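You operate a simulated robot arm through the tools that you are given. There is no shell and no other tool.

The job below is to be done with a simulated robot arm. You get a single attempt, and the scene is never put back.

TASK
Switch the box on and send a tone down line 2, then down line 1.
Fine: turn the line knob to each line and press the tone key once for each.

It is judged by the outcome, as a careful person would: the job done as asked, and still so three seconds after it is handed in. It fails if anything else is knocked over, pushed out of place, dropped, spilled or broken.

THE ROBOT
A 7-joint arm with a two-finger parallel gripper, fixed in place. Base frame: the origin is on the floor under the middle of its stand, x ahead of it, y to its left, z up; the work surface is at about z = 86. Lengths are in cm, angles in rad, forces in N, time in s.
With the tool pointing down near the work surface it reaches from about 24 to 68 cm from the base axis. Its first joint turns from -1.152 to 1.152 rad. Payload 2.4 kg.
Tool frame: the origin (TCP) lies between the finger pads and is the grasp point; the fingertips stand 3 cm ahead of it; z points along the fingers, y is the line along which they close. Largest opening 9.4 cm; finger width 2.8, thickness 1; the body of the gripper, 5 by 9.6 cm, starts 5.5 cm behind the TCP.
Orientation is that of the tool frame in the base frame, as a unit quaternion [x, y, z, w]. With the fingers straight down and closing along the base's y, the tool's x points along the base's -x, its y along +y and its z along -z.

THE INTERFACE
- The arm moves only by the tool nudge_tool. Its argument "motion" is a list of rows, each a list of 7 numbers: the shift along the tool's x, y, z in units of 20 mm (1.0 is 20 mm), then the turn, a rotation vector about the tool's x, y, z in units of 4 degrees (1.0 is 4 degrees), then the gripper command, from -1 (shut) to 1 (fully open), values between in proportion. In form: [[x, y, z, rx, ry, rz, jaw], ...]. A call has 1 to 20 rows; each row shifts and turns the commanded pose from where the row before left it, along the tool's axes as they then stand. A call with a number of a shift or a turn outside -1 to 1 is refused whole. Rows are played at 5 a second. More than 5 cm and 0.15 rad between two rows, or a gripper value outside its range, and nothing of the call is played. A pose out of reach is approached as far as the arm can. The call stops where the force on the tool passes 40 N (or 10 N more than at its start, if that is more) or the arm is blocked; 0.2 s more then pass. Each finger travels about 15.3 cm/s and halts on what it meets, pressing with about 43 N; the grip force reading is that of the motor and also rises with nothing between the fingers. The clock runs only during rows and for 0.2 s after the last one: add rows that do not move to give the fingers time. It gives the time, the measured TCP pose, the force on the tool (base axes), the opening and the grip force at its end, in the units of the frame above (readings bear some noise), with the torque about the TCP (base axes, N m) and any sound that the robot's microphone picked up, and new pictures: "views" is both (left out), scene, wrist or none.
- Cameras (640 x 400 px; columns grow to the right, rows downward): "scene" is fixed at [5.24, 51.25, 142.25]; the picture's right is [-0.36, -0.93, 0.00], its down [-0.71, 0.28, -0.64] and it looks along [0.60, -0.23, -0.76] (base axes); focal length 284 px, centre (320, 200). "wrist" rides on the gripper at [7.6, 1.4, -10.2] in the tool frame; the picture's right is [-0.18, 0.98, 0.00], its down [-0.75, -0.14, -0.64] and it looks along [-0.63, -0.12, 0.77] (tool axes); focal length 243 px, centre (320, 200).
- pixel_to_xyz(camera, pixels): for up to 12 pixels [column, row] of the newest picture of that camera ("zoom" is the newest enlarged one), the place [x, y, z] in the base frame of the surface seen there, good to about 0.2 cm. The clock stands still meanwhile.
- close_up(camera, box): a new picture of the part [left, top, right, bottom] of that camera's present view, enlarged. The clock stands still meanwhile.
- sign_off(): hands the job in; it is judged then, once.

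Open the gripper and draw the arm clear of the work before you hand the job in, unless the task says otherwise.

The tools are called by a JSON object that holds its "fn" and its "kwargs". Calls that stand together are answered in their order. nudge_tool: Moves the arm, as the interface text tells. Its arguments: {"type":"object","properties":{"motion":{"type":"array","items":{"type":"array","items":{"type":"number"}}},"views":{"type":"string","enum":["both","scene","wrist","none"]}},"required":["motion"]} The other tools are called the same way: pixel_to_xyz (camera, pixels) gives the place of the surface under pixels of a picture; close_up (camera, box) takes an enlarged picture of a part of a camera's view; sign_off () hands the job in.

At the start:

```text
clock: 0.0
eef_pos: [36.91, 25.8, 116.07]
tcp_rot: [0.0, 1.0, 0.0, 0.0]
ft_force: [-0.5, 0.4, -0.3]
torque: [0.0, 0.0, 0.01]
gripper_width: 9.41
grip_force: 0.0
```

scene: 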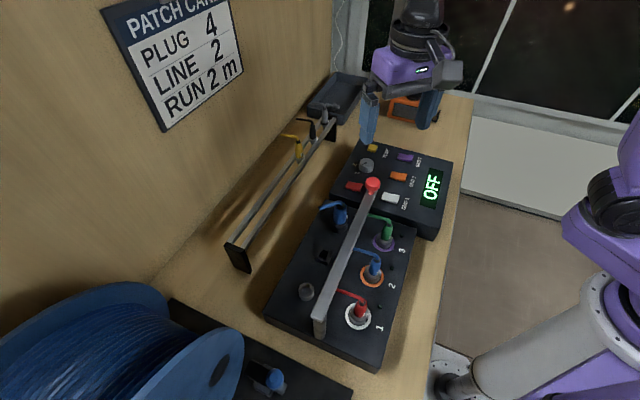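
wrist: 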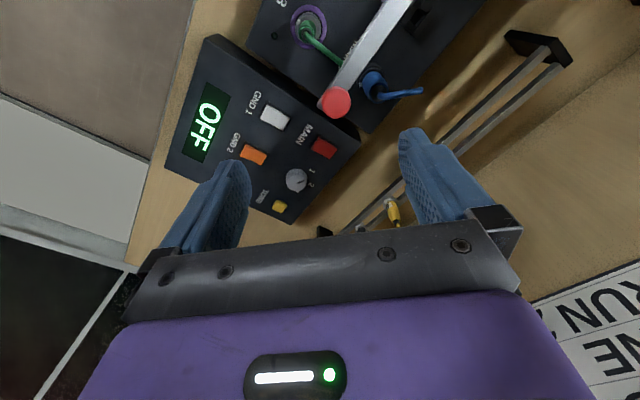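

The box with the OFF display sits near pixels (395,185) in the scene view, with a red MAIN rocker, a grey knob and a yellow key. I'll take enlarged pictures to read the labels.

{"fn": "close_up", "kwargs": {"camera": "scene", "box": [320, 130, 460, 240]}}

{"fn": "close_up", "kwargs": {"camera": "wrist", "box": [160, 30, 380, 230]}}

```text
3.64 times, centred on (390, 185) of scene
```

zoom: 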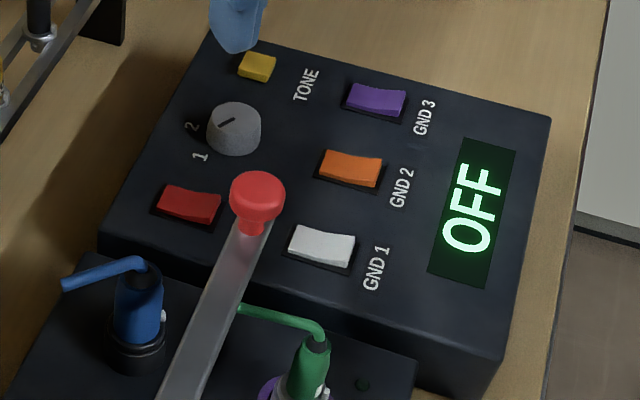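

```text
2.00 times, centred on (270, 130) of wrist
```

zoom: 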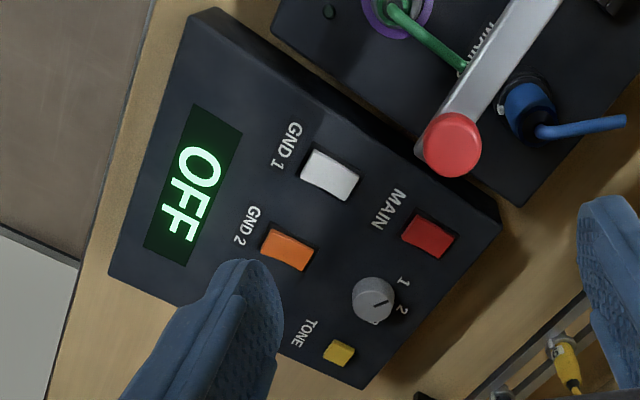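

The red rocker is labelled MAIN, the yellow key TONE, and the grey knob has marks 1 and 2. I'll enlarge more on the knob and get coordinates of each part.

{"fn": "pixel_to_xyz", "kwargs": {"camera": "zoom", "pixels": [[428, 237], [373, 290], [339, 352], [403, 282], [402, 310], [287, 250], [329, 173], [453, 140], [364, 388], [500, 220], [110, 270], [190, 15]]}}

{"fn": "close_up", "kwargs": {"camera": "wrist", "box": [260, 120, 350, 220]}}

{"fn": "close_up", "kwargs": {"camera": "scene", "box": [340, 140, 390, 200]}}

```text
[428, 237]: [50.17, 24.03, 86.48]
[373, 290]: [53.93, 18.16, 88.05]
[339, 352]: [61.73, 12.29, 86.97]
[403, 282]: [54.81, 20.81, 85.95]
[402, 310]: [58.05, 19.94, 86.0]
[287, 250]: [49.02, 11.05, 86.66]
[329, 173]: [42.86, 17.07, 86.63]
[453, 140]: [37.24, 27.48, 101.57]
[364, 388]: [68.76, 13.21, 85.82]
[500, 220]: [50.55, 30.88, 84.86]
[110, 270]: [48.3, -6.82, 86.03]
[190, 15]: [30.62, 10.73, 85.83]
```

```text
4.00 times, centred on (305, 170) of wrist
```

zoom: 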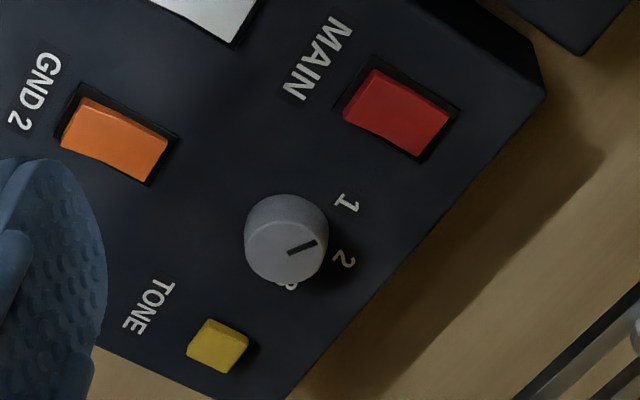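

```text
6.67 times, centred on (365, 170) of scene
```

zoom: 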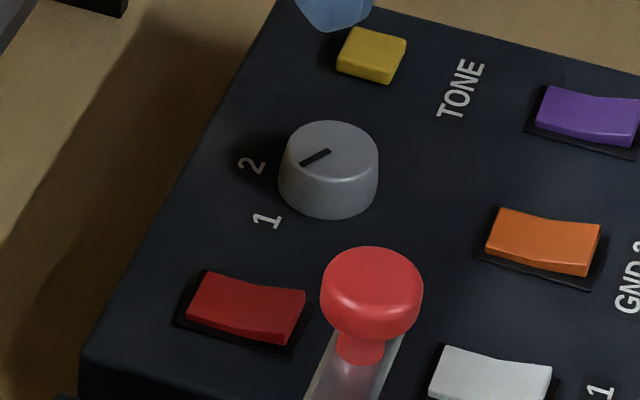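

The pointer on the knob seems to lie near mark 1 or between 1 and 2. I'll get coordinates of the table, box, lever and knob from the scene camera.

{"fn": "pixel_to_xyz", "kwargs": {"camera": "scene", "pixels": [[372, 184], [320, 325], [345, 262], [366, 164], [355, 186], [372, 147], [398, 176], [390, 198], [405, 156], [450, 220], [340, 350], [300, 215]]}}

{"fn": "pixel_to_xyz", "kwargs": {"camera": "zoom", "pixels": [[327, 150], [303, 163], [266, 220], [252, 165], [205, 275], [195, 315], [290, 335], [305, 292], [245, 305], [370, 55], [328, 155], [340, 65]]}}

{"fn": "close_up", "kwargs": {"camera": "wrist", "box": [275, 155, 325, 205]}}

```text
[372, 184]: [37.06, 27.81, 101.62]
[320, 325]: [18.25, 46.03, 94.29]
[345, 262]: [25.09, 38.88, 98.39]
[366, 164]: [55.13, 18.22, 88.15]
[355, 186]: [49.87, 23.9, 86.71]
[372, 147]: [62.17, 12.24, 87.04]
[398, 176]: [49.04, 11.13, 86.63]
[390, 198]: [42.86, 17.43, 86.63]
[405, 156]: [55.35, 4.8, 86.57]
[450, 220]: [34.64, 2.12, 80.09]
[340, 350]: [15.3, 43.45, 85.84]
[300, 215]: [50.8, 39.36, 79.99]
```

```text
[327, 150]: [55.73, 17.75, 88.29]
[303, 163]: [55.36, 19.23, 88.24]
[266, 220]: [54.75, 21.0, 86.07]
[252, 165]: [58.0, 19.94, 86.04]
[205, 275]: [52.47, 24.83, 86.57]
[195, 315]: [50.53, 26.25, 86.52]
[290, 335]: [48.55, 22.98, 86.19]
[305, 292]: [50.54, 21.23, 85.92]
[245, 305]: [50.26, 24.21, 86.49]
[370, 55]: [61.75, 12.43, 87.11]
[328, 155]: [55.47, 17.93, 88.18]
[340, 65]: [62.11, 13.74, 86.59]
```

```text
8.00 times, centred on (300, 180) of wrist
```

zoom: 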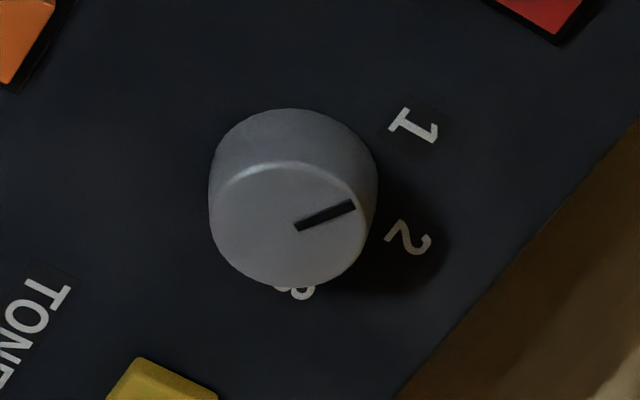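

The table is at z≈80, the box top at z≈86, and the knob top at z≈88.2. I'll measure the knob's outline, pointer and labels in this enlarged view.

{"fn": "pixel_to_xyz", "kwargs": {"camera": "zoom", "pixels": [[298, 226], [353, 204], [290, 165], [215, 220], [285, 282], [365, 225], [415, 126], [408, 238], [298, 293], [325, 215], [350, 180], [235, 180]]}}

{"fn": "close_up", "kwargs": {"camera": "wrist", "box": [300, 130, 350, 165]}}

```text
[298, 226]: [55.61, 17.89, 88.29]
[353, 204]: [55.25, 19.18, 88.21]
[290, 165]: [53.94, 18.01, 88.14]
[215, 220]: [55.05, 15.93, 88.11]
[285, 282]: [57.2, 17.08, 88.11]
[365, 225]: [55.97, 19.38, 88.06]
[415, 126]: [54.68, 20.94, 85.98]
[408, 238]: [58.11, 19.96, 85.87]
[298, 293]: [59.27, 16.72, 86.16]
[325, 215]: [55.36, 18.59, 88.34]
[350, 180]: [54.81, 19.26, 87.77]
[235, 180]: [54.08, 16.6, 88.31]
```

```text
11.43 times, centred on (325, 148) of wrist
```

zoom: 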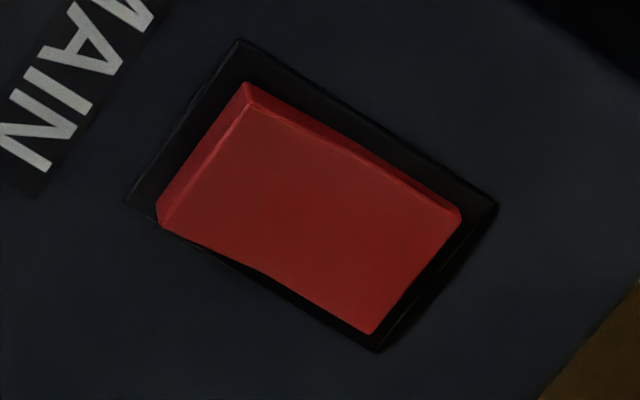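

The pointer direction matches mark 1 (~105°), mark 2 is near 43°. Now I'll measure the MAIN rocker's corners and heights in this enlarged view to find its raised end.

{"fn": "pixel_to_xyz", "kwargs": {"camera": "zoom", "pixels": [[250, 108], [440, 215], [370, 325], [175, 215], [310, 215], [400, 255], [220, 165], [240, 40], [497, 205], [378, 350], [128, 205], [350, 250]]}}

{"fn": "close_up", "kwargs": {"camera": "wrist", "box": [265, 190, 300, 220]}}

```text
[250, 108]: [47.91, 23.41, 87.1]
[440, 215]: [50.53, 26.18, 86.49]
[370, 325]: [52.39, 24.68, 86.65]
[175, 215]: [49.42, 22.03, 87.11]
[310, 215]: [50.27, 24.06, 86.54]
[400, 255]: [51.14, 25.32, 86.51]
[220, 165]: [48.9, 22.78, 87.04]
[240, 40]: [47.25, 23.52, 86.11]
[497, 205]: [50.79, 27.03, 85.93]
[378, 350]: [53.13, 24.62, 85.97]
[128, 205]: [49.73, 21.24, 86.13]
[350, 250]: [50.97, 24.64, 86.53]
```

```text
13.33 times, centred on (282, 205) of wrist
```

zoom: 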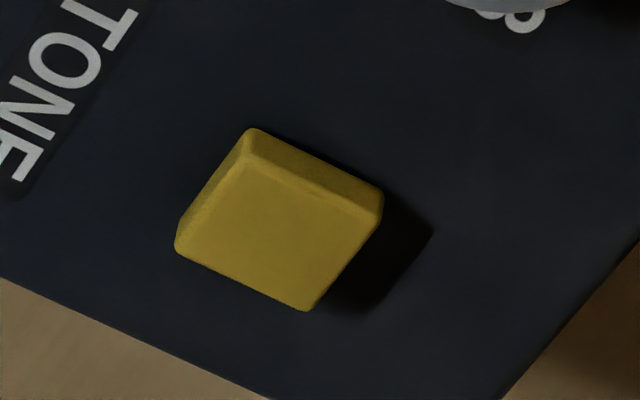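

The raised end of MAIN is the inner one (z≈87.1 at about (48.7,22.7)). Next I measure the TONE key and the neighbouring rack/tray to know the clearances.

{"fn": "pixel_to_xyz", "kwargs": {"camera": "zoom", "pixels": [[250, 170], [360, 215], [305, 300], [185, 240], [270, 235], [500, 395], [250, 395]]}}

{"fn": "pixel_to_xyz", "kwargs": {"camera": "scene", "pixels": [[298, 150], [331, 130], [312, 128], [322, 108], [340, 90], [400, 108], [238, 262], [390, 230], [340, 208], [363, 180], [377, 30], [465, 100]]}}

```text
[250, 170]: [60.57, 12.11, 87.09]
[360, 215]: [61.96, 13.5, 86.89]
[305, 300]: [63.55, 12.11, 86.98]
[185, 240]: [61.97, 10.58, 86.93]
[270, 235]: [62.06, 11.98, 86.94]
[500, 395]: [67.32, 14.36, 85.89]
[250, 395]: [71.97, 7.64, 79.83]
```

```text
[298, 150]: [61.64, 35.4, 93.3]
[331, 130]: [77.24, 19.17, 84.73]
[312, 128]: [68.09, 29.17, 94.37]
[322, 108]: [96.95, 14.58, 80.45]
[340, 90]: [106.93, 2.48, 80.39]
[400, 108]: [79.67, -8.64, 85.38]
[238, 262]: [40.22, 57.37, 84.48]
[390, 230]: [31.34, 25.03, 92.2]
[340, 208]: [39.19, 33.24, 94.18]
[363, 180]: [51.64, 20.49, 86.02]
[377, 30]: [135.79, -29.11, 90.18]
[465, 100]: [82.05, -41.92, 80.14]
```

The TONE key is centred near (62.0,12.1), top z≈87, and the rack is well away. I'll move over the MAIN rocker's raised end, closing the fingers, turning the tool 45° to line up with the rocker, and lowering to about z=100.

{"fn": "nudge_tool", "kwargs": {"motion": [[-0.8714, -0.193, 0, 0, 0, 0, -1], [-0.8714, -0.193, 0, 0, 0, 0, -1], [-0.8714, -0.193, 0, 0, 0, 0, -1], [-0.8714, -0.193, 0, 0, 0, 0, -1], [-0.8714, -0.193, 0, 0, 0, 0, -1], [-0.8714, -0.193, 0, 0, 0, 0, -1], [-0.8714, -0.193, 0, 0, 0, 0, -1], [0, 0, 0.67, 0, 0, 0.9375, -1], [0, 0, 0.67, 0, 0, 0.9375, -1], [0, 0, 0.67, 0, 0, 0.9375, -1], [0, 0, 0.67, 0, 0, 0.9375, -1], [0, 0, 0.67, 0, 0, 0.9375, -1], [0, 0, 0.67, 0, 0, 0.9375, -1], [0, 0, 0.67, 0, 0, 0.9375, -1], [0, 0, 0.67, 0, 0, 0.9375, -1], [0, 0, 0.67, 0, 0, 0.9375, -1], [0, 0, 0.67, 0, 0, 0.9375, -1], [0, 0, 0.67, 0, 0, 0.9375, -1], [0, 0, 0.67, 0, 0, 0.9375, -1]], "views": "both"}}

```text
clock: 4.0
eef_pos: [49.12, 23.02, 100.01]
tcp_rot: [0.383, 0.924, 0.0, 0.0]
ft_force: [0.0, 0.4, 0.1]
torque: [0.01, -0.02, 0.01]
gripper_width: 0.0
grip_force: 33.5
```

scene: 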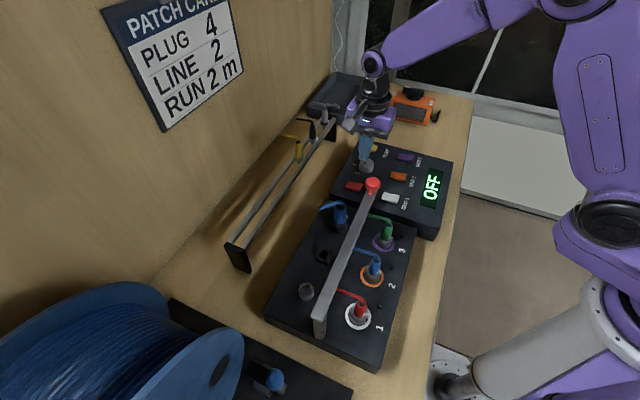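
wrist: 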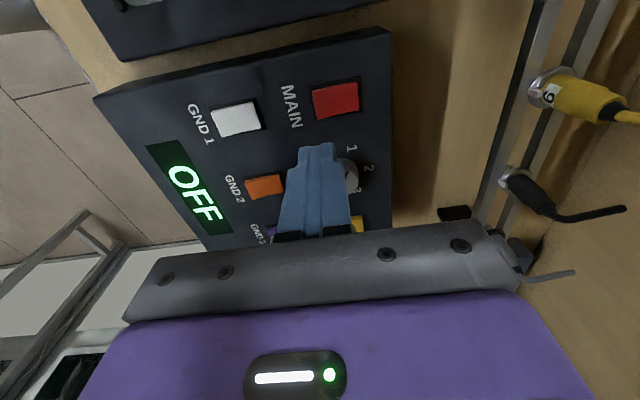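

Tool is over MAIN's raised end with y-axis at 45°, fingers shut. I'll lower to just above the rocker (TCP≈90.6) and look.

{"fn": "nudge_tool", "kwargs": {"motion": [[0, 0, 0.9, 0, 0, 0, -1], [0, 0, 0.9, 0, 0, 0, -1], [0, 0, 0.9, 0, 0, 0, -1], [0, 0, 0.9, 0, 0, 0, -1], [0, 0, 0.9, 0, 0, 0, -1], [0, 0, 0.2, 0, 0, 0, -1]], "views": "both"}}

```text
clock: 5.4
eef_pos: [49.22, 23.07, 90.58]
tcp_rot: [0.383, 0.924, 0.0, 0.0]
ft_force: [-0.1, 0.4, 0.5]
torque: [0.01, 0.03, -0.02]
gripper_width: 0.01
grip_force: 32.9
```

scene: 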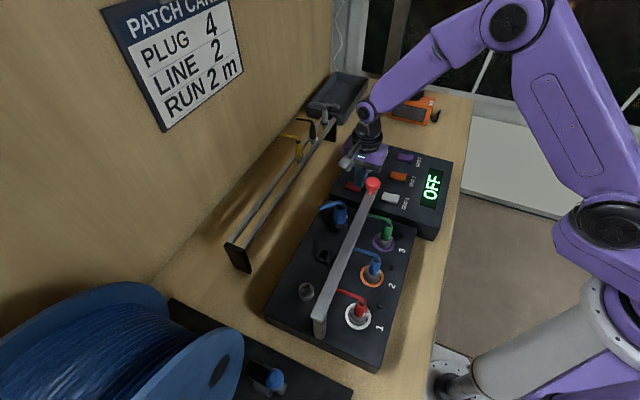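
wrist: 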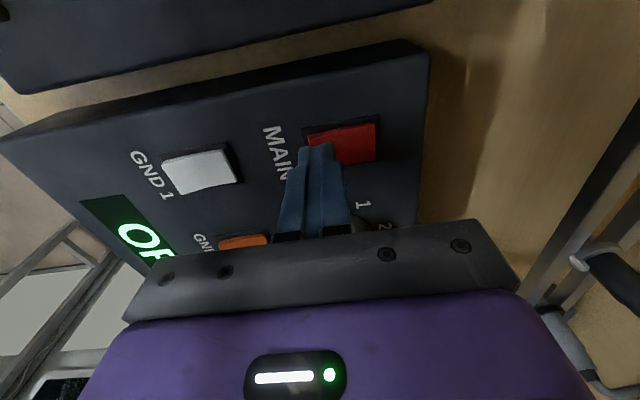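

The shut fingertips sit over the rocker's raised (MAIN-label) end at about (315,148) in the wrist view. I press down in 2 mm steps.

{"fn": "nudge_tool", "kwargs": {"motion": [[0, 0, 0.1, 0, 0, 0, -1], [0, 0, 0.1, 0, 0, 0, -1], [0, 0, 0.1, 0, 0, 0, -1], [0, 0, 0.1, 0, 0, 0, -1], [0, 0, 0.1, 0, 0, 0, -1]], "views": "both"}}

```text
clock: 6.6
eef_pos: [48.97, 22.94, 89.71]
tcp_rot: [0.382, 0.924, 0.001, 0.0]
ft_force: [-7.5, -5.0, 24.8]
torque: [0.04, 0.03, 0.04]
gripper_width: 0.01
grip_force: 33.1
```

scene: 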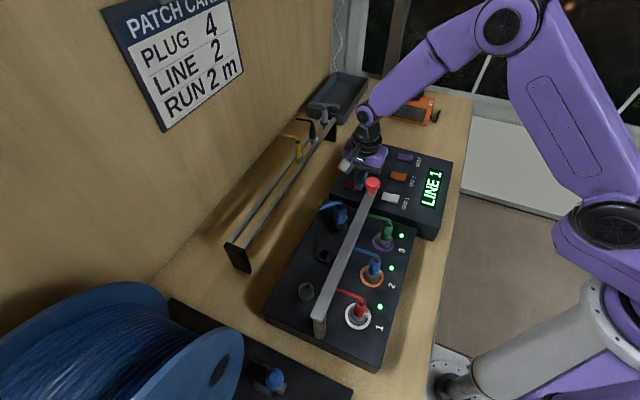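
wrist: 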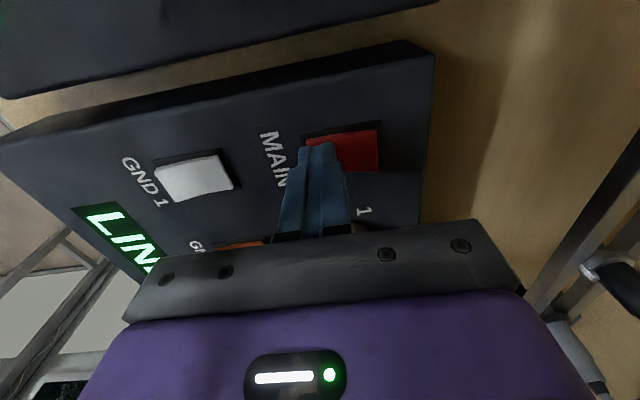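

The display now reads "LINE 1" and the three line lamps are green, so the box is on. I lift off straight up and check.

{"fn": "nudge_tool", "kwargs": {"motion": [[0, 0, -0.3, 0, 0, 0, -1], [0, 0, -0.7, 0, 0, 0, -1], [0, 0, -0.9, 0, 0, 0, -1], [0, 0, -0.9, 0, 0, 0, -1], [0, 0, -0.9, 0, 0, 0, -1], [0, 0, -0.9, 0, 0, 0, -1]], "views": "both"}}

{"fn": "close_up", "kwargs": {"camera": "scene", "box": [320, 130, 460, 240]}}

```text
clock: 8.0
eef_pos: [49.07, 23.13, 98.77]
tcp_rot: [0.383, 0.924, -0.001, 0.0]
ft_force: [-0.3, -0.1, 0.2]
torque: [-0.04, 0.0, 0.0]
gripper_width: 0.0
grip_force: 33.2
```

scene: 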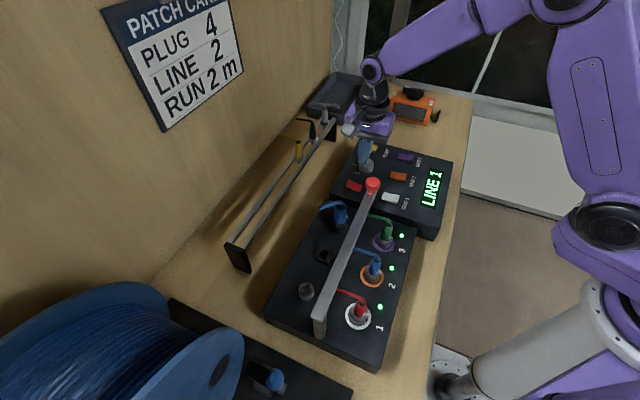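
wrist: 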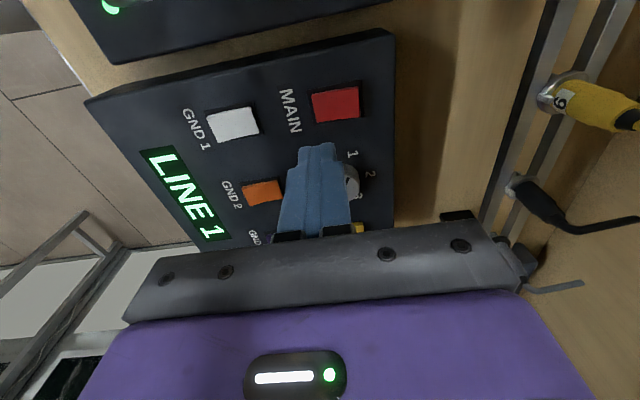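

```text
3.64 times, centred on (390, 185) of scene
```

zoom: 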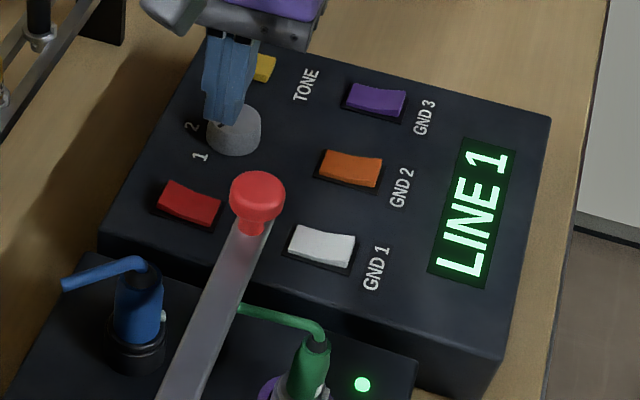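

MAIN has flipped and the display holds LINE 1. Now I move above the knob at about (55.6,17.65), open the fingers to about 6 cm, and turn the tool back 60° so that the turn to line 2 ends at the present heading.

{"fn": "nudge_tool", "kwargs": {"motion": [[-0.85, 0.071, 0, 0, 0, 0, -1], [-0.85, 0.071, 0, 0, 0, 0, -1], [-0.85, 0.071, 0, 0, 0, 0, 0.277], [-0.85, 0.071, 0, 0, 0, 0, 0.277], [-0.85, 0.071, 0, 0, 0, 0, 0.277], [0, 0, 0, 0, 0, -1, 0.277], [0, 0, 0, 0, 0, -1, 0.277], [0, 0, 0, 0, 0, -1, 0.277], [0, 0, 0, 0, 0, -1, 0.277], [0, 0, 0, 0, 0, -1, 0.277], [0, 0, 0, 0, 0, -1, 0.277], [0, 0, 0, 0, 0, -1, 0.277], [0, 0, 0, 0, 0, -1, 0.277], [0, 0, 0, 0, 0, -1, 0.277], [0, 0, 0, 0, 0, -1, 0.277], [0, 0, 0, 0, 0, -1, 0.277], [0, 0, 0, 0, 0, -1, 0.277], [0, 0, 0, 0, 0, -1, 0.277], [0, 0, 0, 0, 0, -1, 0.277], [0, 0, 0, 0, 0, -1, 0.277]], "views": "both"}}

{"fn": "close_up", "kwargs": {"camera": "wrist", "box": [240, 80, 400, 200]}}

```text
clock: 12.2
eef_pos: [55.61, 17.64, 98.81]
tcp_rot: [-0.132, 0.991, 0.0, 0.001]
ft_force: [0.1, 0.0, -0.2]
torque: [0.01, -0.01, 0.02]
gripper_width: 6.03
grip_force: 0.0
```

scene: 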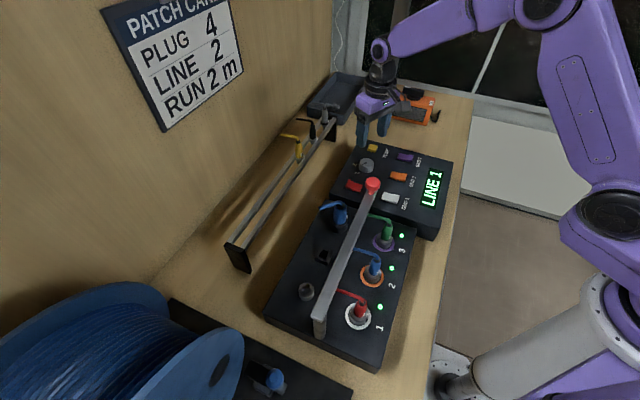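
wrist: 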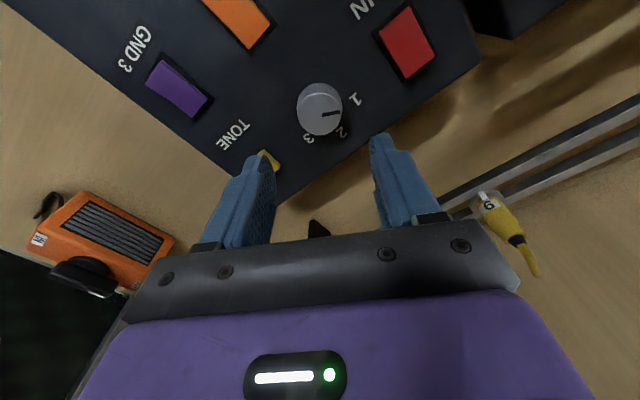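

```text
3.33 times, centred on (320, 140) of wrist
```

zoom: 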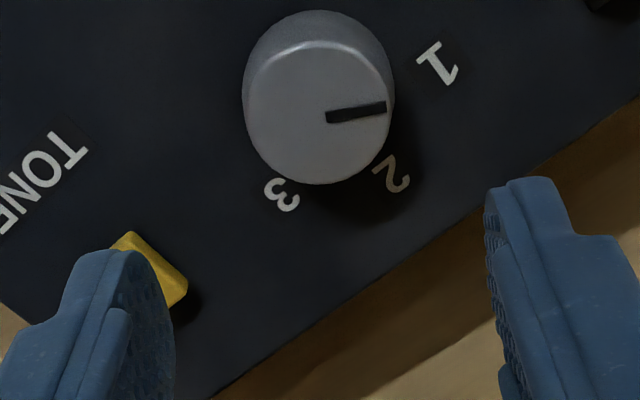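

The knob now shows marks 1, 2, 3, with its pointer at 1. I recheck the knob centre from this nearer view before lowering.

{"fn": "pixel_to_xyz", "kwargs": {"camera": "zoom", "pixels": [[252, 115], [385, 115], [318, 52], [318, 178], [320, 112], [332, 117], [383, 107], [435, 65], [390, 175], [282, 195]]}}

```text
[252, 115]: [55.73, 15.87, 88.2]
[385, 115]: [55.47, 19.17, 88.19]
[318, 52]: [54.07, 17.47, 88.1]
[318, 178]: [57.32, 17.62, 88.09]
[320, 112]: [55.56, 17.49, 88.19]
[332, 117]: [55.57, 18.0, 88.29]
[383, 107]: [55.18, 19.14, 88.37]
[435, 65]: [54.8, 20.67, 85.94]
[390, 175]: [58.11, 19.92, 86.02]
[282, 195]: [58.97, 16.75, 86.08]
```

Knob centre is (55.65,17.55), and the marks lie at ~105°, 45° and -15°. I lower so the fingertips straddle the knob just above the panel (TCP z≈89.6).

{"fn": "nudge_tool", "kwargs": {"motion": [[0, -0.03, 0.9, 0, 0, 0, 0.277], [0, 0, 0.9, 0, 0, 0, 0.277], [0, 0, 0.9, 0, 0, 0, 0.277], [0, 0, 0.9, 0, 0, 0, 0.277], [0, 0, 0.7, 0, 0, 0, 0.277], [0, 0, 0.3, 0, 0, 0, 0.277]], "views": "both"}}

```text
clock: 13.6
eef_pos: [55.55, 17.58, 89.55]
tcp_rot: [-0.131, 0.991, -0.001, 0.0]
ft_force: [0.5, 0.3, 0.1]
torque: [0.02, -0.05, 0.02]
gripper_width: 6.02
grip_force: 0.0
```

scene: 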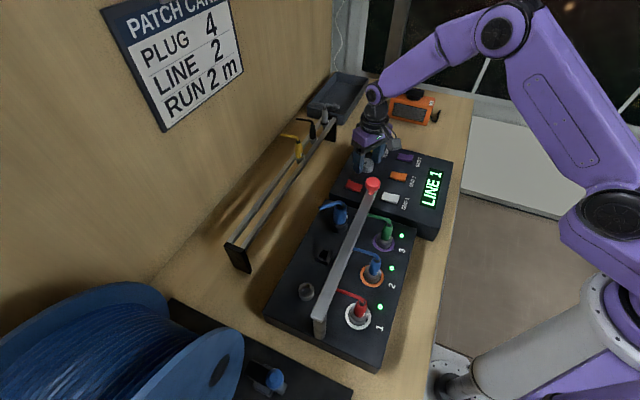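
wrist: 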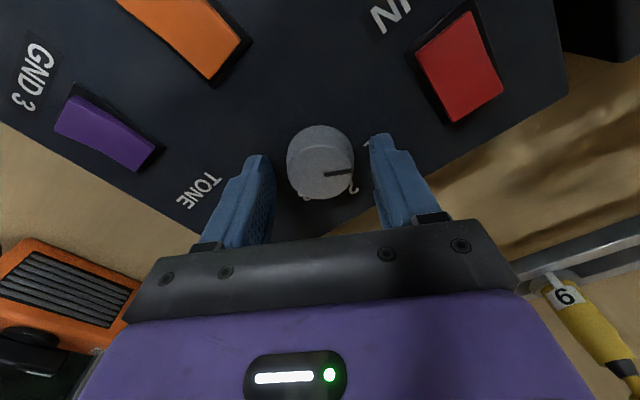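

The knob lies between the fingertips with no contact force. I close on it.

{"fn": "nudge_tool", "kwargs": {"motion": [[0, 0, 0, 0, 0, 0, -0.1], [0, 0, 0, 0, 0, 0, -0.3], [0, 0, 0, 0, 0, 0, -1], [0, 0, 0, 0, 0, 0, -1]], "views": "both"}}

```text
clock: 14.6
eef_pos: [55.59, 17.55, 89.6]
tcp_rot: [-0.13, 0.991, 0.0, 0.001]
ft_force: [1.2, -1.1, -2.6]
torque: [0.03, -0.12, 0.02]
gripper_width: 4.03
grip_force: 44.8
```

scene: 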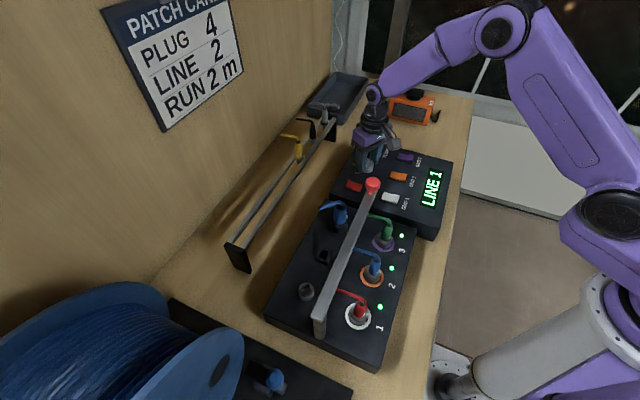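
wrist: 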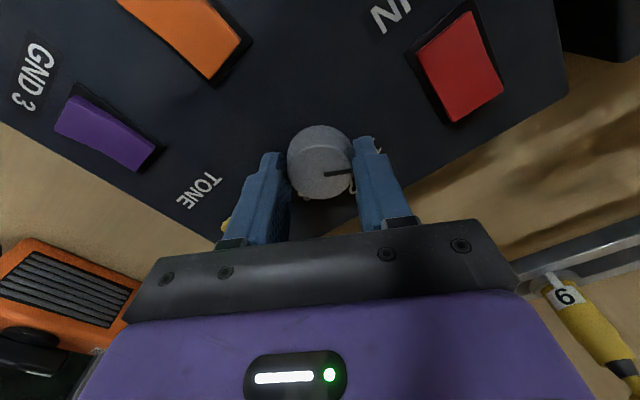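

The fingers hold the knob at 4.0 cm width. I turn it 60° clockwise (seen from above) toward mark 2.

{"fn": "nudge_tool", "kwargs": {"motion": [[0, 0, 0, 0, 0, 1, -1], [0, 0, 0, 0, 0, 1, -1], [0, 0, 0, 0, 0, 1, -1], [0, 0, 0, 0, 0, 1, -1], [0, 0, 0, 0, 0, 1, -1], [0, 0, 0, 0, 0, 1, -1], [0, 0, 0, 0, 0, 1, -1], [0, 0, 0, 0, 0, 1, -1], [0, 0, 0, 0, 0, 1, -1], [0, 0, 0, 0, 0, 1, -1], [0, 0, 0, 0, 0, 1, -1], [0, 0, 0, 0, 0, 1, -1], [0, 0, 0, 0, 0, 1, -1], [0, 0, 0, 0, 0, 1, -1], [0, 0, 0, 0, 0, 1, -1]], "views": "both"}}

{"fn": "close_up", "kwargs": {"camera": "scene", "box": [320, 130, 460, 240]}}

{"fn": "close_up", "kwargs": {"camera": "wrist", "box": [240, 80, 400, 200]}}

```text
clock: 17.8
eef_pos: [55.65, 17.59, 89.56]
tcp_rot: [0.383, 0.924, 0.001, 0.0]
ft_force: [2.8, 13.7, -5.5]
torque: [0.86, 0.21, 0.04]
gripper_width: 4.02
grip_force: 45.7
```

scene: 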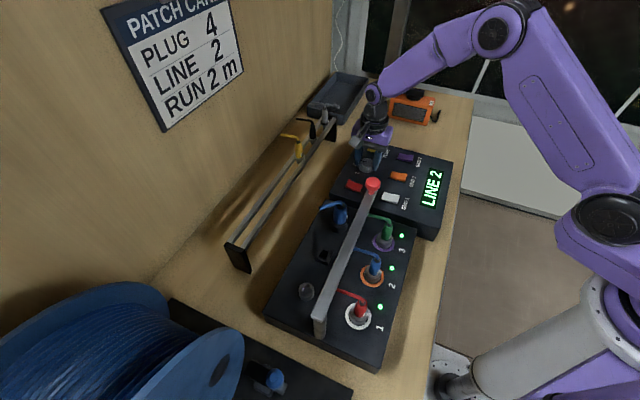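
wrist: 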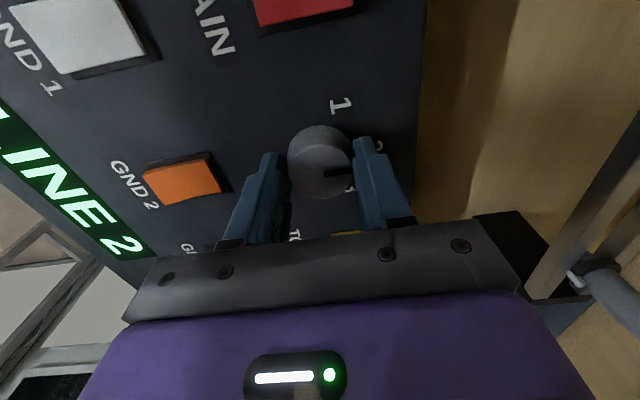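

```text
3.64 times, centred on (390, 185) of scene
```

zoom: 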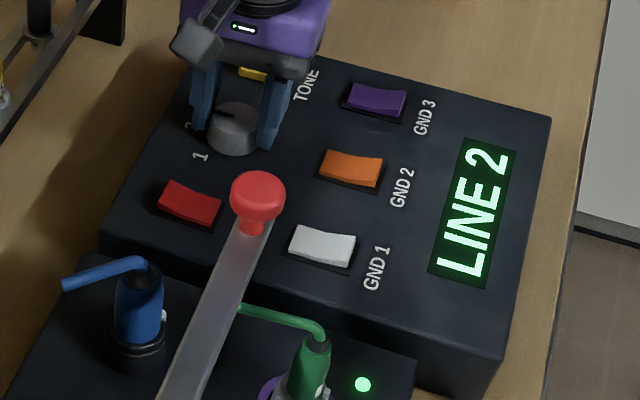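

```text
3.33 times, centred on (320, 140) of wrist
```

zoom: 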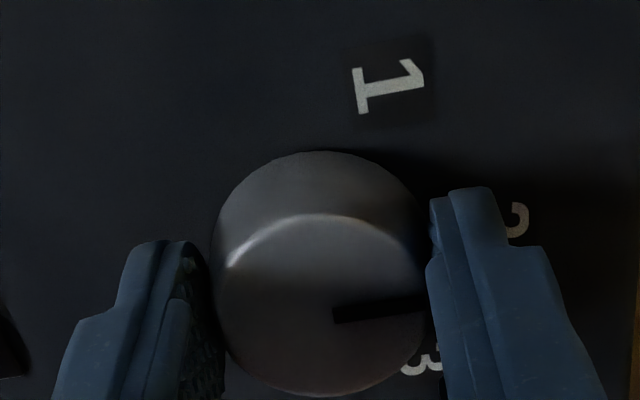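

The display reads "LINE 2". I open the fingers and rise clear of the knob.

{"fn": "nudge_tool", "kwargs": {"motion": [[0, 0, 0, 0, 0, 0, 0.277], [0, 0, 0, 0, 0, 0, 0.277], [0, 0, -0.5, 0, 0, 0, 0.277], [0, 0, -0.9, 0, 0, 0, 0.277], [0, 0, -0.9, 0, 0, 0, 0.277], [0, 0, -0.9, 0, 0, 0, 0.277], [0, 0, -0.9, 0, 0, 0, 0.277]], "views": "both"}}

{"fn": "close_up", "kwargs": {"camera": "scene", "box": [320, 130, 460, 240]}}

```text
clock: 19.4
eef_pos: [55.67, 17.5, 97.78]
tcp_rot: [0.383, 0.924, 0.0, 0.0]
ft_force: [0.2, -0.4, -0.3]
torque: [0.0, 0.03, -0.02]
gripper_width: 6.03
grip_force: 0.0
```

scene: 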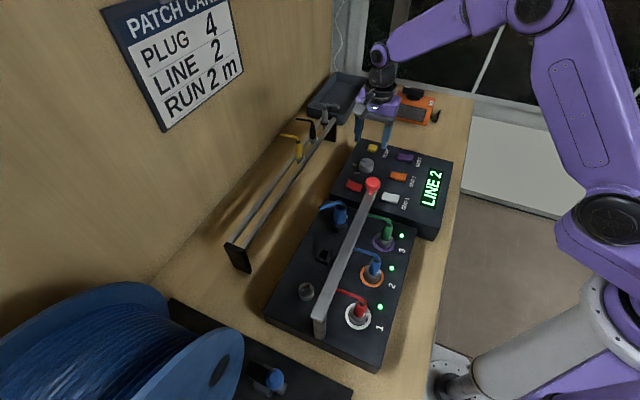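
wrist: 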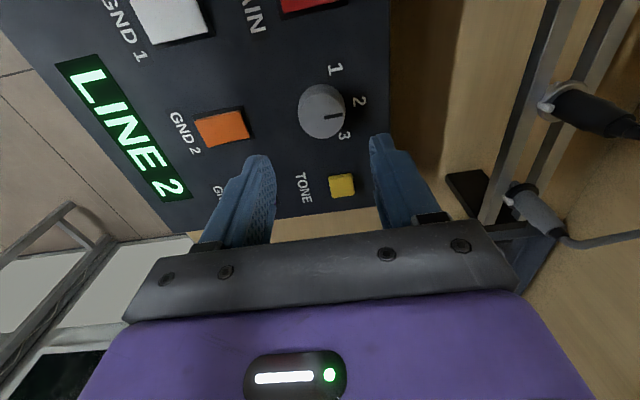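

```text
3.64 times, centred on (390, 185) of scene
```

zoom: 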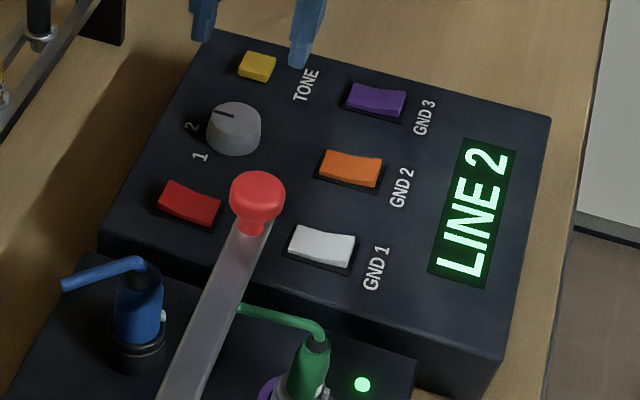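

The knob stays at LINE 2 after release. I get the TONE key's place from this clearer view (wrist ~(342,185)).

{"fn": "pixel_to_xyz", "kwargs": {"camera": "wrist", "pixels": [[342, 186], [331, 178], [353, 176], [354, 194], [332, 196], [322, 108], [370, 130]]}}

{"fn": "pixel_to_xyz", "kwargs": {"camera": "scene", "pixels": [[372, 148], [369, 151], [376, 152], [375, 144], [380, 147]]}}

```text
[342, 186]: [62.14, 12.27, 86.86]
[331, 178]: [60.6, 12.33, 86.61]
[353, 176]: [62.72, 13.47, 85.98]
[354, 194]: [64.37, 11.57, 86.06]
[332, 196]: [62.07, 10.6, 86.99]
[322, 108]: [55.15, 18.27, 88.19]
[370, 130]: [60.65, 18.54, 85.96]
```

```text
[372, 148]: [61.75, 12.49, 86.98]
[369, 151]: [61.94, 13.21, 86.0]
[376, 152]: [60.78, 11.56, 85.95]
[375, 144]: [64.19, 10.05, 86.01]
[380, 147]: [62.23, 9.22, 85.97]
```

TONE key is at (62.1,12.1), top z≈86.95. I shift over it with fingers shut and descend to about 1 cm above.

{"fn": "nudge_tool", "kwargs": {"motion": [[-0.837, 0.073, 0, 0, 0, 0, -1], [-0.837, 0.073, 0, 0, 0, 0, -1], [-0.837, 0.073, 0, 0, 0, 0, -1], [-0.837, 0.073, 0, 0, 0, 0, -1], [-0.837, 0.073, 0, 0, 0, 0, -1], [0, 0, 0.85, 0, 0, 0, -1], [0, 0, 0.85, 0, 0, 0, -1], [0, 0, 0.85, 0, 0, 0, -1], [0, 0, 0.85, 0, 0, 0, -1], [0, 0, 0, 0, 0, 0, -1]], "views": "both"}}

{"fn": "close_up", "kwargs": {"camera": "scene", "box": [320, 110, 460, 220]}}

{"fn": "close_up", "kwargs": {"camera": "wrist", "box": [240, 80, 400, 220]}}

```text
clock: 21.6
eef_pos: [62.15, 12.11, 90.92]
tcp_rot: [0.383, 0.924, 0.0, 0.001]
ft_force: [1.0, -0.1, -0.6]
torque: [0.0, -0.01, 0.02]
gripper_width: 0.0
grip_force: 33.1
```

scene: 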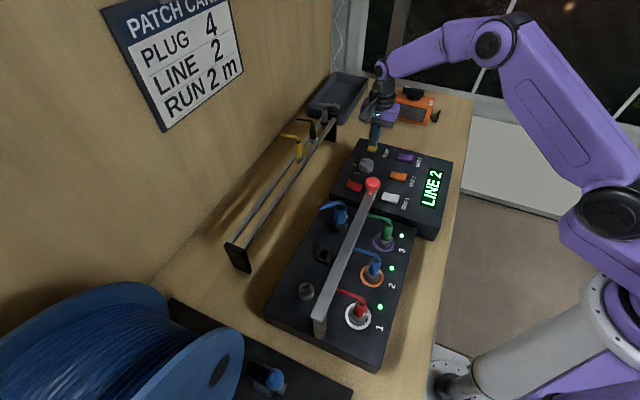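
wrist: 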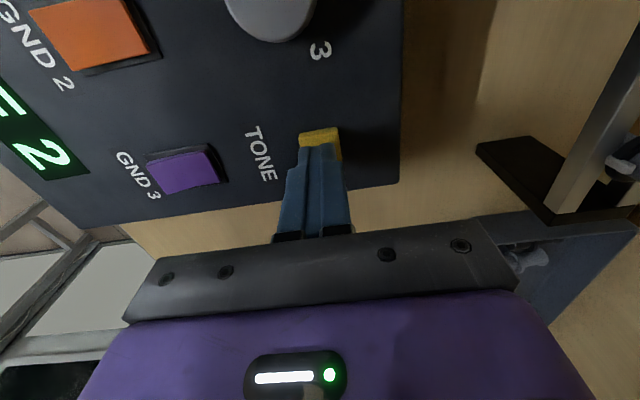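

```text
3.64 times, centred on (390, 165) of scene
```

zoom: 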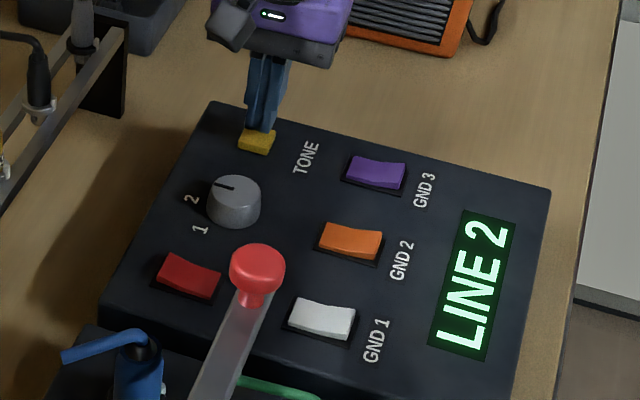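

```text
2.86 times, centred on (320, 150) of wrist
```

zoom: 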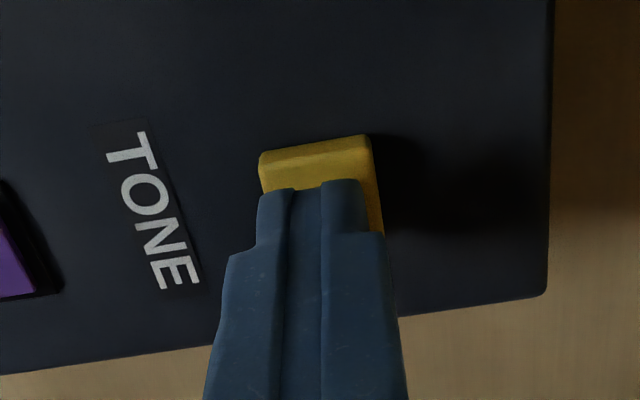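

The fingertips are right above the TONE key and the display reads LINE 2. I press down gently in small steps.

{"fn": "nudge_tool", "kwargs": {"motion": [[0, 0, 0.1, 0, 0, 0, -1], [0, 0, 0.1, 0, 0, 0, -1], [0, 0, 0.1, 0, 0, 0, -1], [0, 0, 0.1, 0, 0, 0, -1], [0, 0, 0.075, 0, 0, 0, -1], [0, 0, 0.075, 0, 0, 0, -1], [0, 0, 0.075, 0, 0, 0, -1]], "views": "both"}}

{"fn": "close_up", "kwargs": {"camera": "scene", "box": [320, 110, 460, 220]}}

```text
clock: 23.2
eef_pos: [62.08, 12.08, 89.84]
tcp_rot: [0.383, 0.924, 0.0, 0.0]
ft_force: [-0.7, -1.1, 1.6]
torque: [-0.01, 0.0, 0.04]
gripper_width: 0.0
grip_force: 33.2
```

scene: 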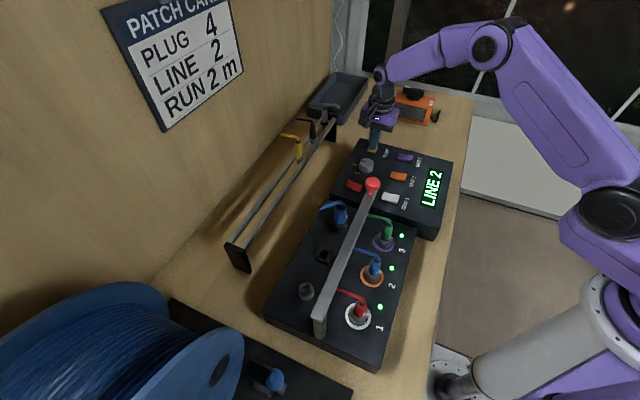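
wrist: 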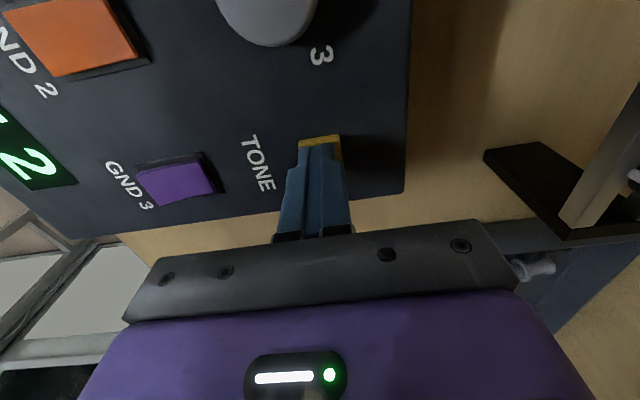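

```text
3.64 times, centred on (390, 165) of scene
```

zoom: 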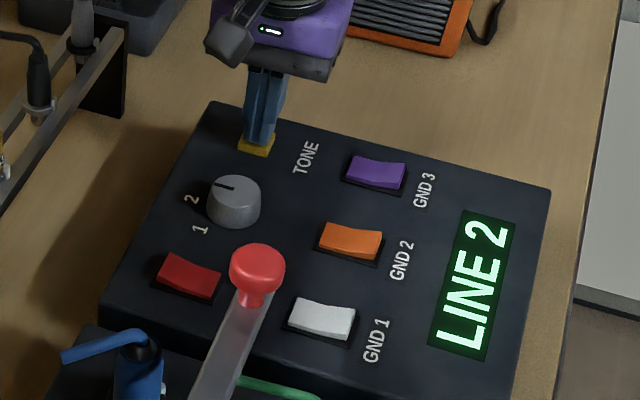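

Light contact (1.6 N), no tone yet. I continue the press in 1 mm steps.

{"fn": "nudge_tool", "kwargs": {"motion": [[0, 0, 0.05, 0, 0, 0, -1], [0, 0, 0.05, 0, 0, 0, -1], [0, 0, 0.05, 0, 0, 0, -1]], "views": "both"}}

{"fn": "close_up", "kwargs": {"camera": "scene", "box": [320, 110, 460, 220]}}

```text
clock: 24.0
eef_pos: [62.0, 12.12, 89.66]
tcp_rot: [0.382, 0.924, 0.0, 0.0]
ft_force: [-1.1, -1.9, 7.0]
torque: [-0.06, 0.04, -0.01]
gripper_width: 0.01
grip_force: 32.4
heard: click
```

scene: 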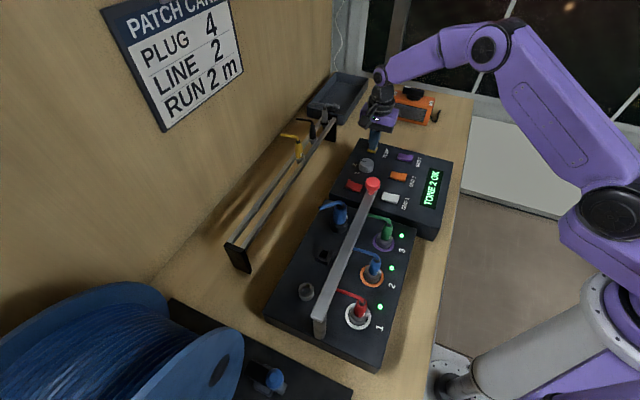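
wrist: 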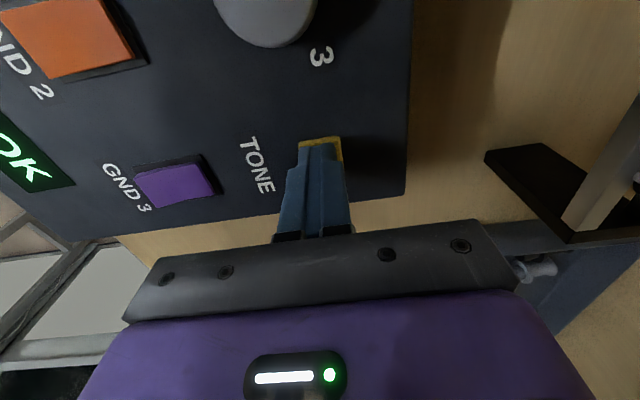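

```text
3.64 times, centred on (390, 165) of scene
```

zoom: 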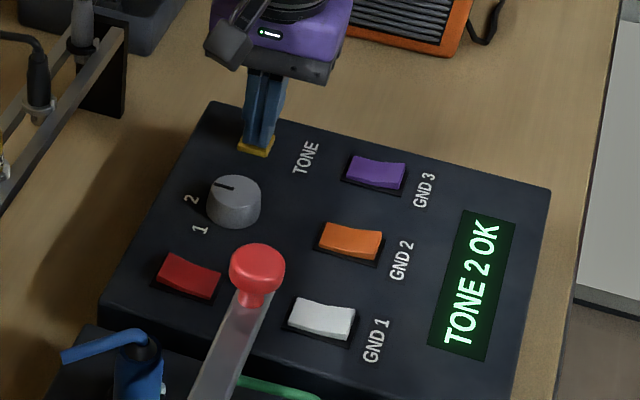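

Click heard and the display reads "TONE 2 OK". I lift straight off the key in one clean motion.

{"fn": "nudge_tool", "kwargs": {"motion": [[0, 0, -0.6, 0, 0, 0, -1], [0, 0, -0.9, 0, 0, 0, -1], [0, 0, -0.9, 0, 0, 0, -1], [0, 0, -0.9, 0, 0, 0, -1], [0, 0, -0.9, 0, 0, 0, -1]], "views": "both"}}

{"fn": "close_up", "kwargs": {"camera": "scene", "box": [320, 110, 460, 220]}}

```text
clock: 25.2
eef_pos: [62.07, 12.23, 97.96]
tcp_rot: [0.382, 0.924, 0.0, 0.0]
ft_force: [-0.6, -0.3, -1.0]
torque: [-0.02, 0.01, -0.04]
gripper_width: 0.0
grip_force: 33.1
```

scene: 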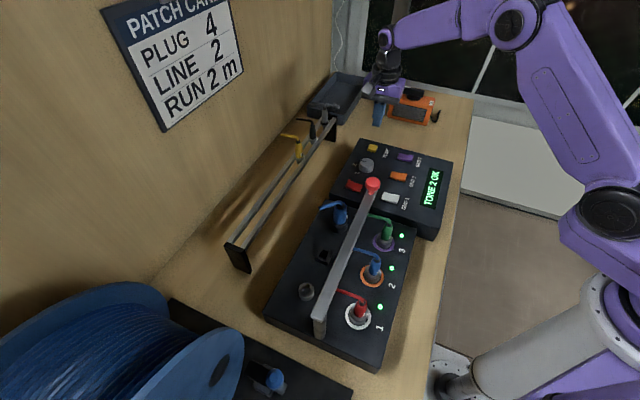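
wrist: 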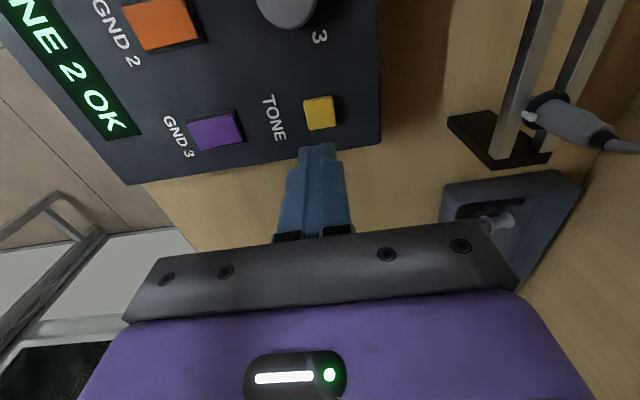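

```text
3.64 times, centred on (390, 165) of scene
```

zoom: 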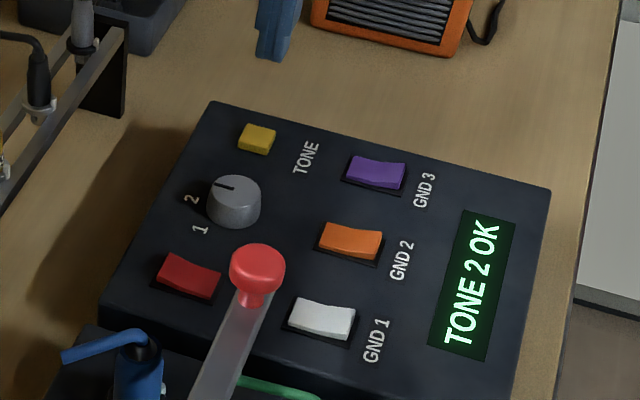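

Tone 2 done, key released. I go back above the knob, opening the fingers to 6 cm, keeping the 45° heading.

{"fn": "nudge_tool", "kwargs": {"motion": [[0.831, -0.079, 0, 0, 0, 0, -1], [0.831, -0.079, 0, 0, 0, 0, 0.277], [0.831, -0.079, 0, 0, 0, 0, 0.277], [0.831, -0.079, 0, 0, 0, 0, 0.277], [0.831, -0.079, 0, 0, 0, 0, 0.277], [0, 0, 0, 0, 0, 0, 0.277], [0, 0, 0, 0, 0, 0, 0.277]], "views": "both"}}

```text
clock: 26.8
eef_pos: [55.63, 17.36, 97.92]
tcp_rot: [0.383, 0.924, 0.0, 0.0]
ft_force: [0.2, -0.8, 0.0]
torque: [-0.02, 0.02, 0.0]
gripper_width: 5.97
grip_force: 0.0
```

scene: 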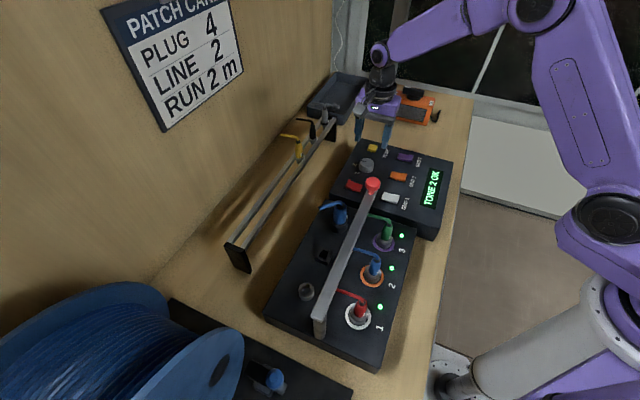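
wrist: 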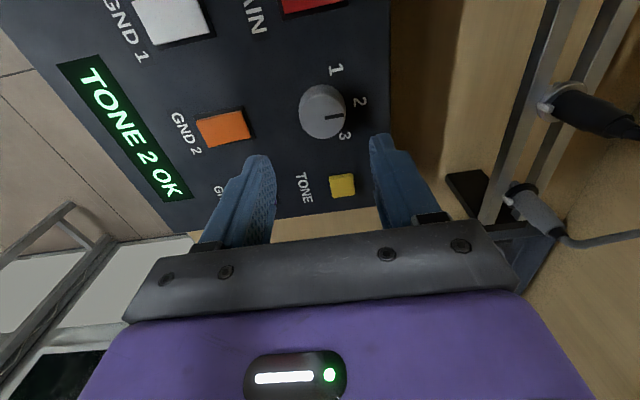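

Above the knob again (wrist ~(322,112)). I lower to straddle it, with a small correction of +0.15 cm in y.

{"fn": "nudge_tool", "kwargs": {"motion": [[0.05, 0.05, 0.9, 0, 0, 0, 0.277], [0, 0, 0.9, 0, 0, 0, 0.277], [0, 0, 0.9, 0, 0, 0, 0.277], [0, 0, 0.9, 0, 0, 0, 0.277], [0, 0, 0.37, 0, 0, 0, 0.277], [0, 0, 0.2, 0, 0, 0, 0.277]], "views": "wrist"}}

```text
clock: 28.2
eef_pos: [55.59, 17.56, 89.47]
tcp_rot: [0.383, 0.924, 0.0, 0.0]
ft_force: [-0.1, -0.1, 0.6]
torque: [0.0, 0.01, 0.02]
gripper_width: 6.03
grip_force: 0.0
```

wrist: 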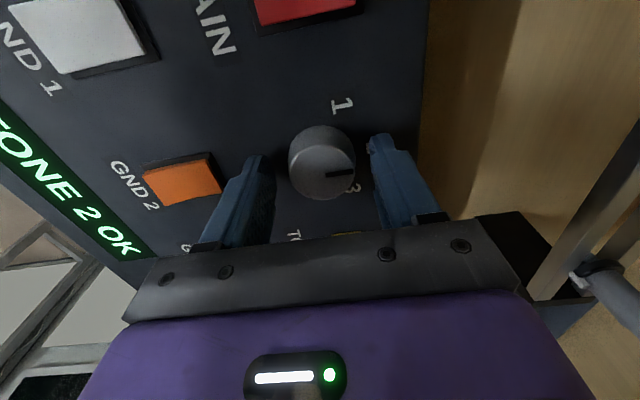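

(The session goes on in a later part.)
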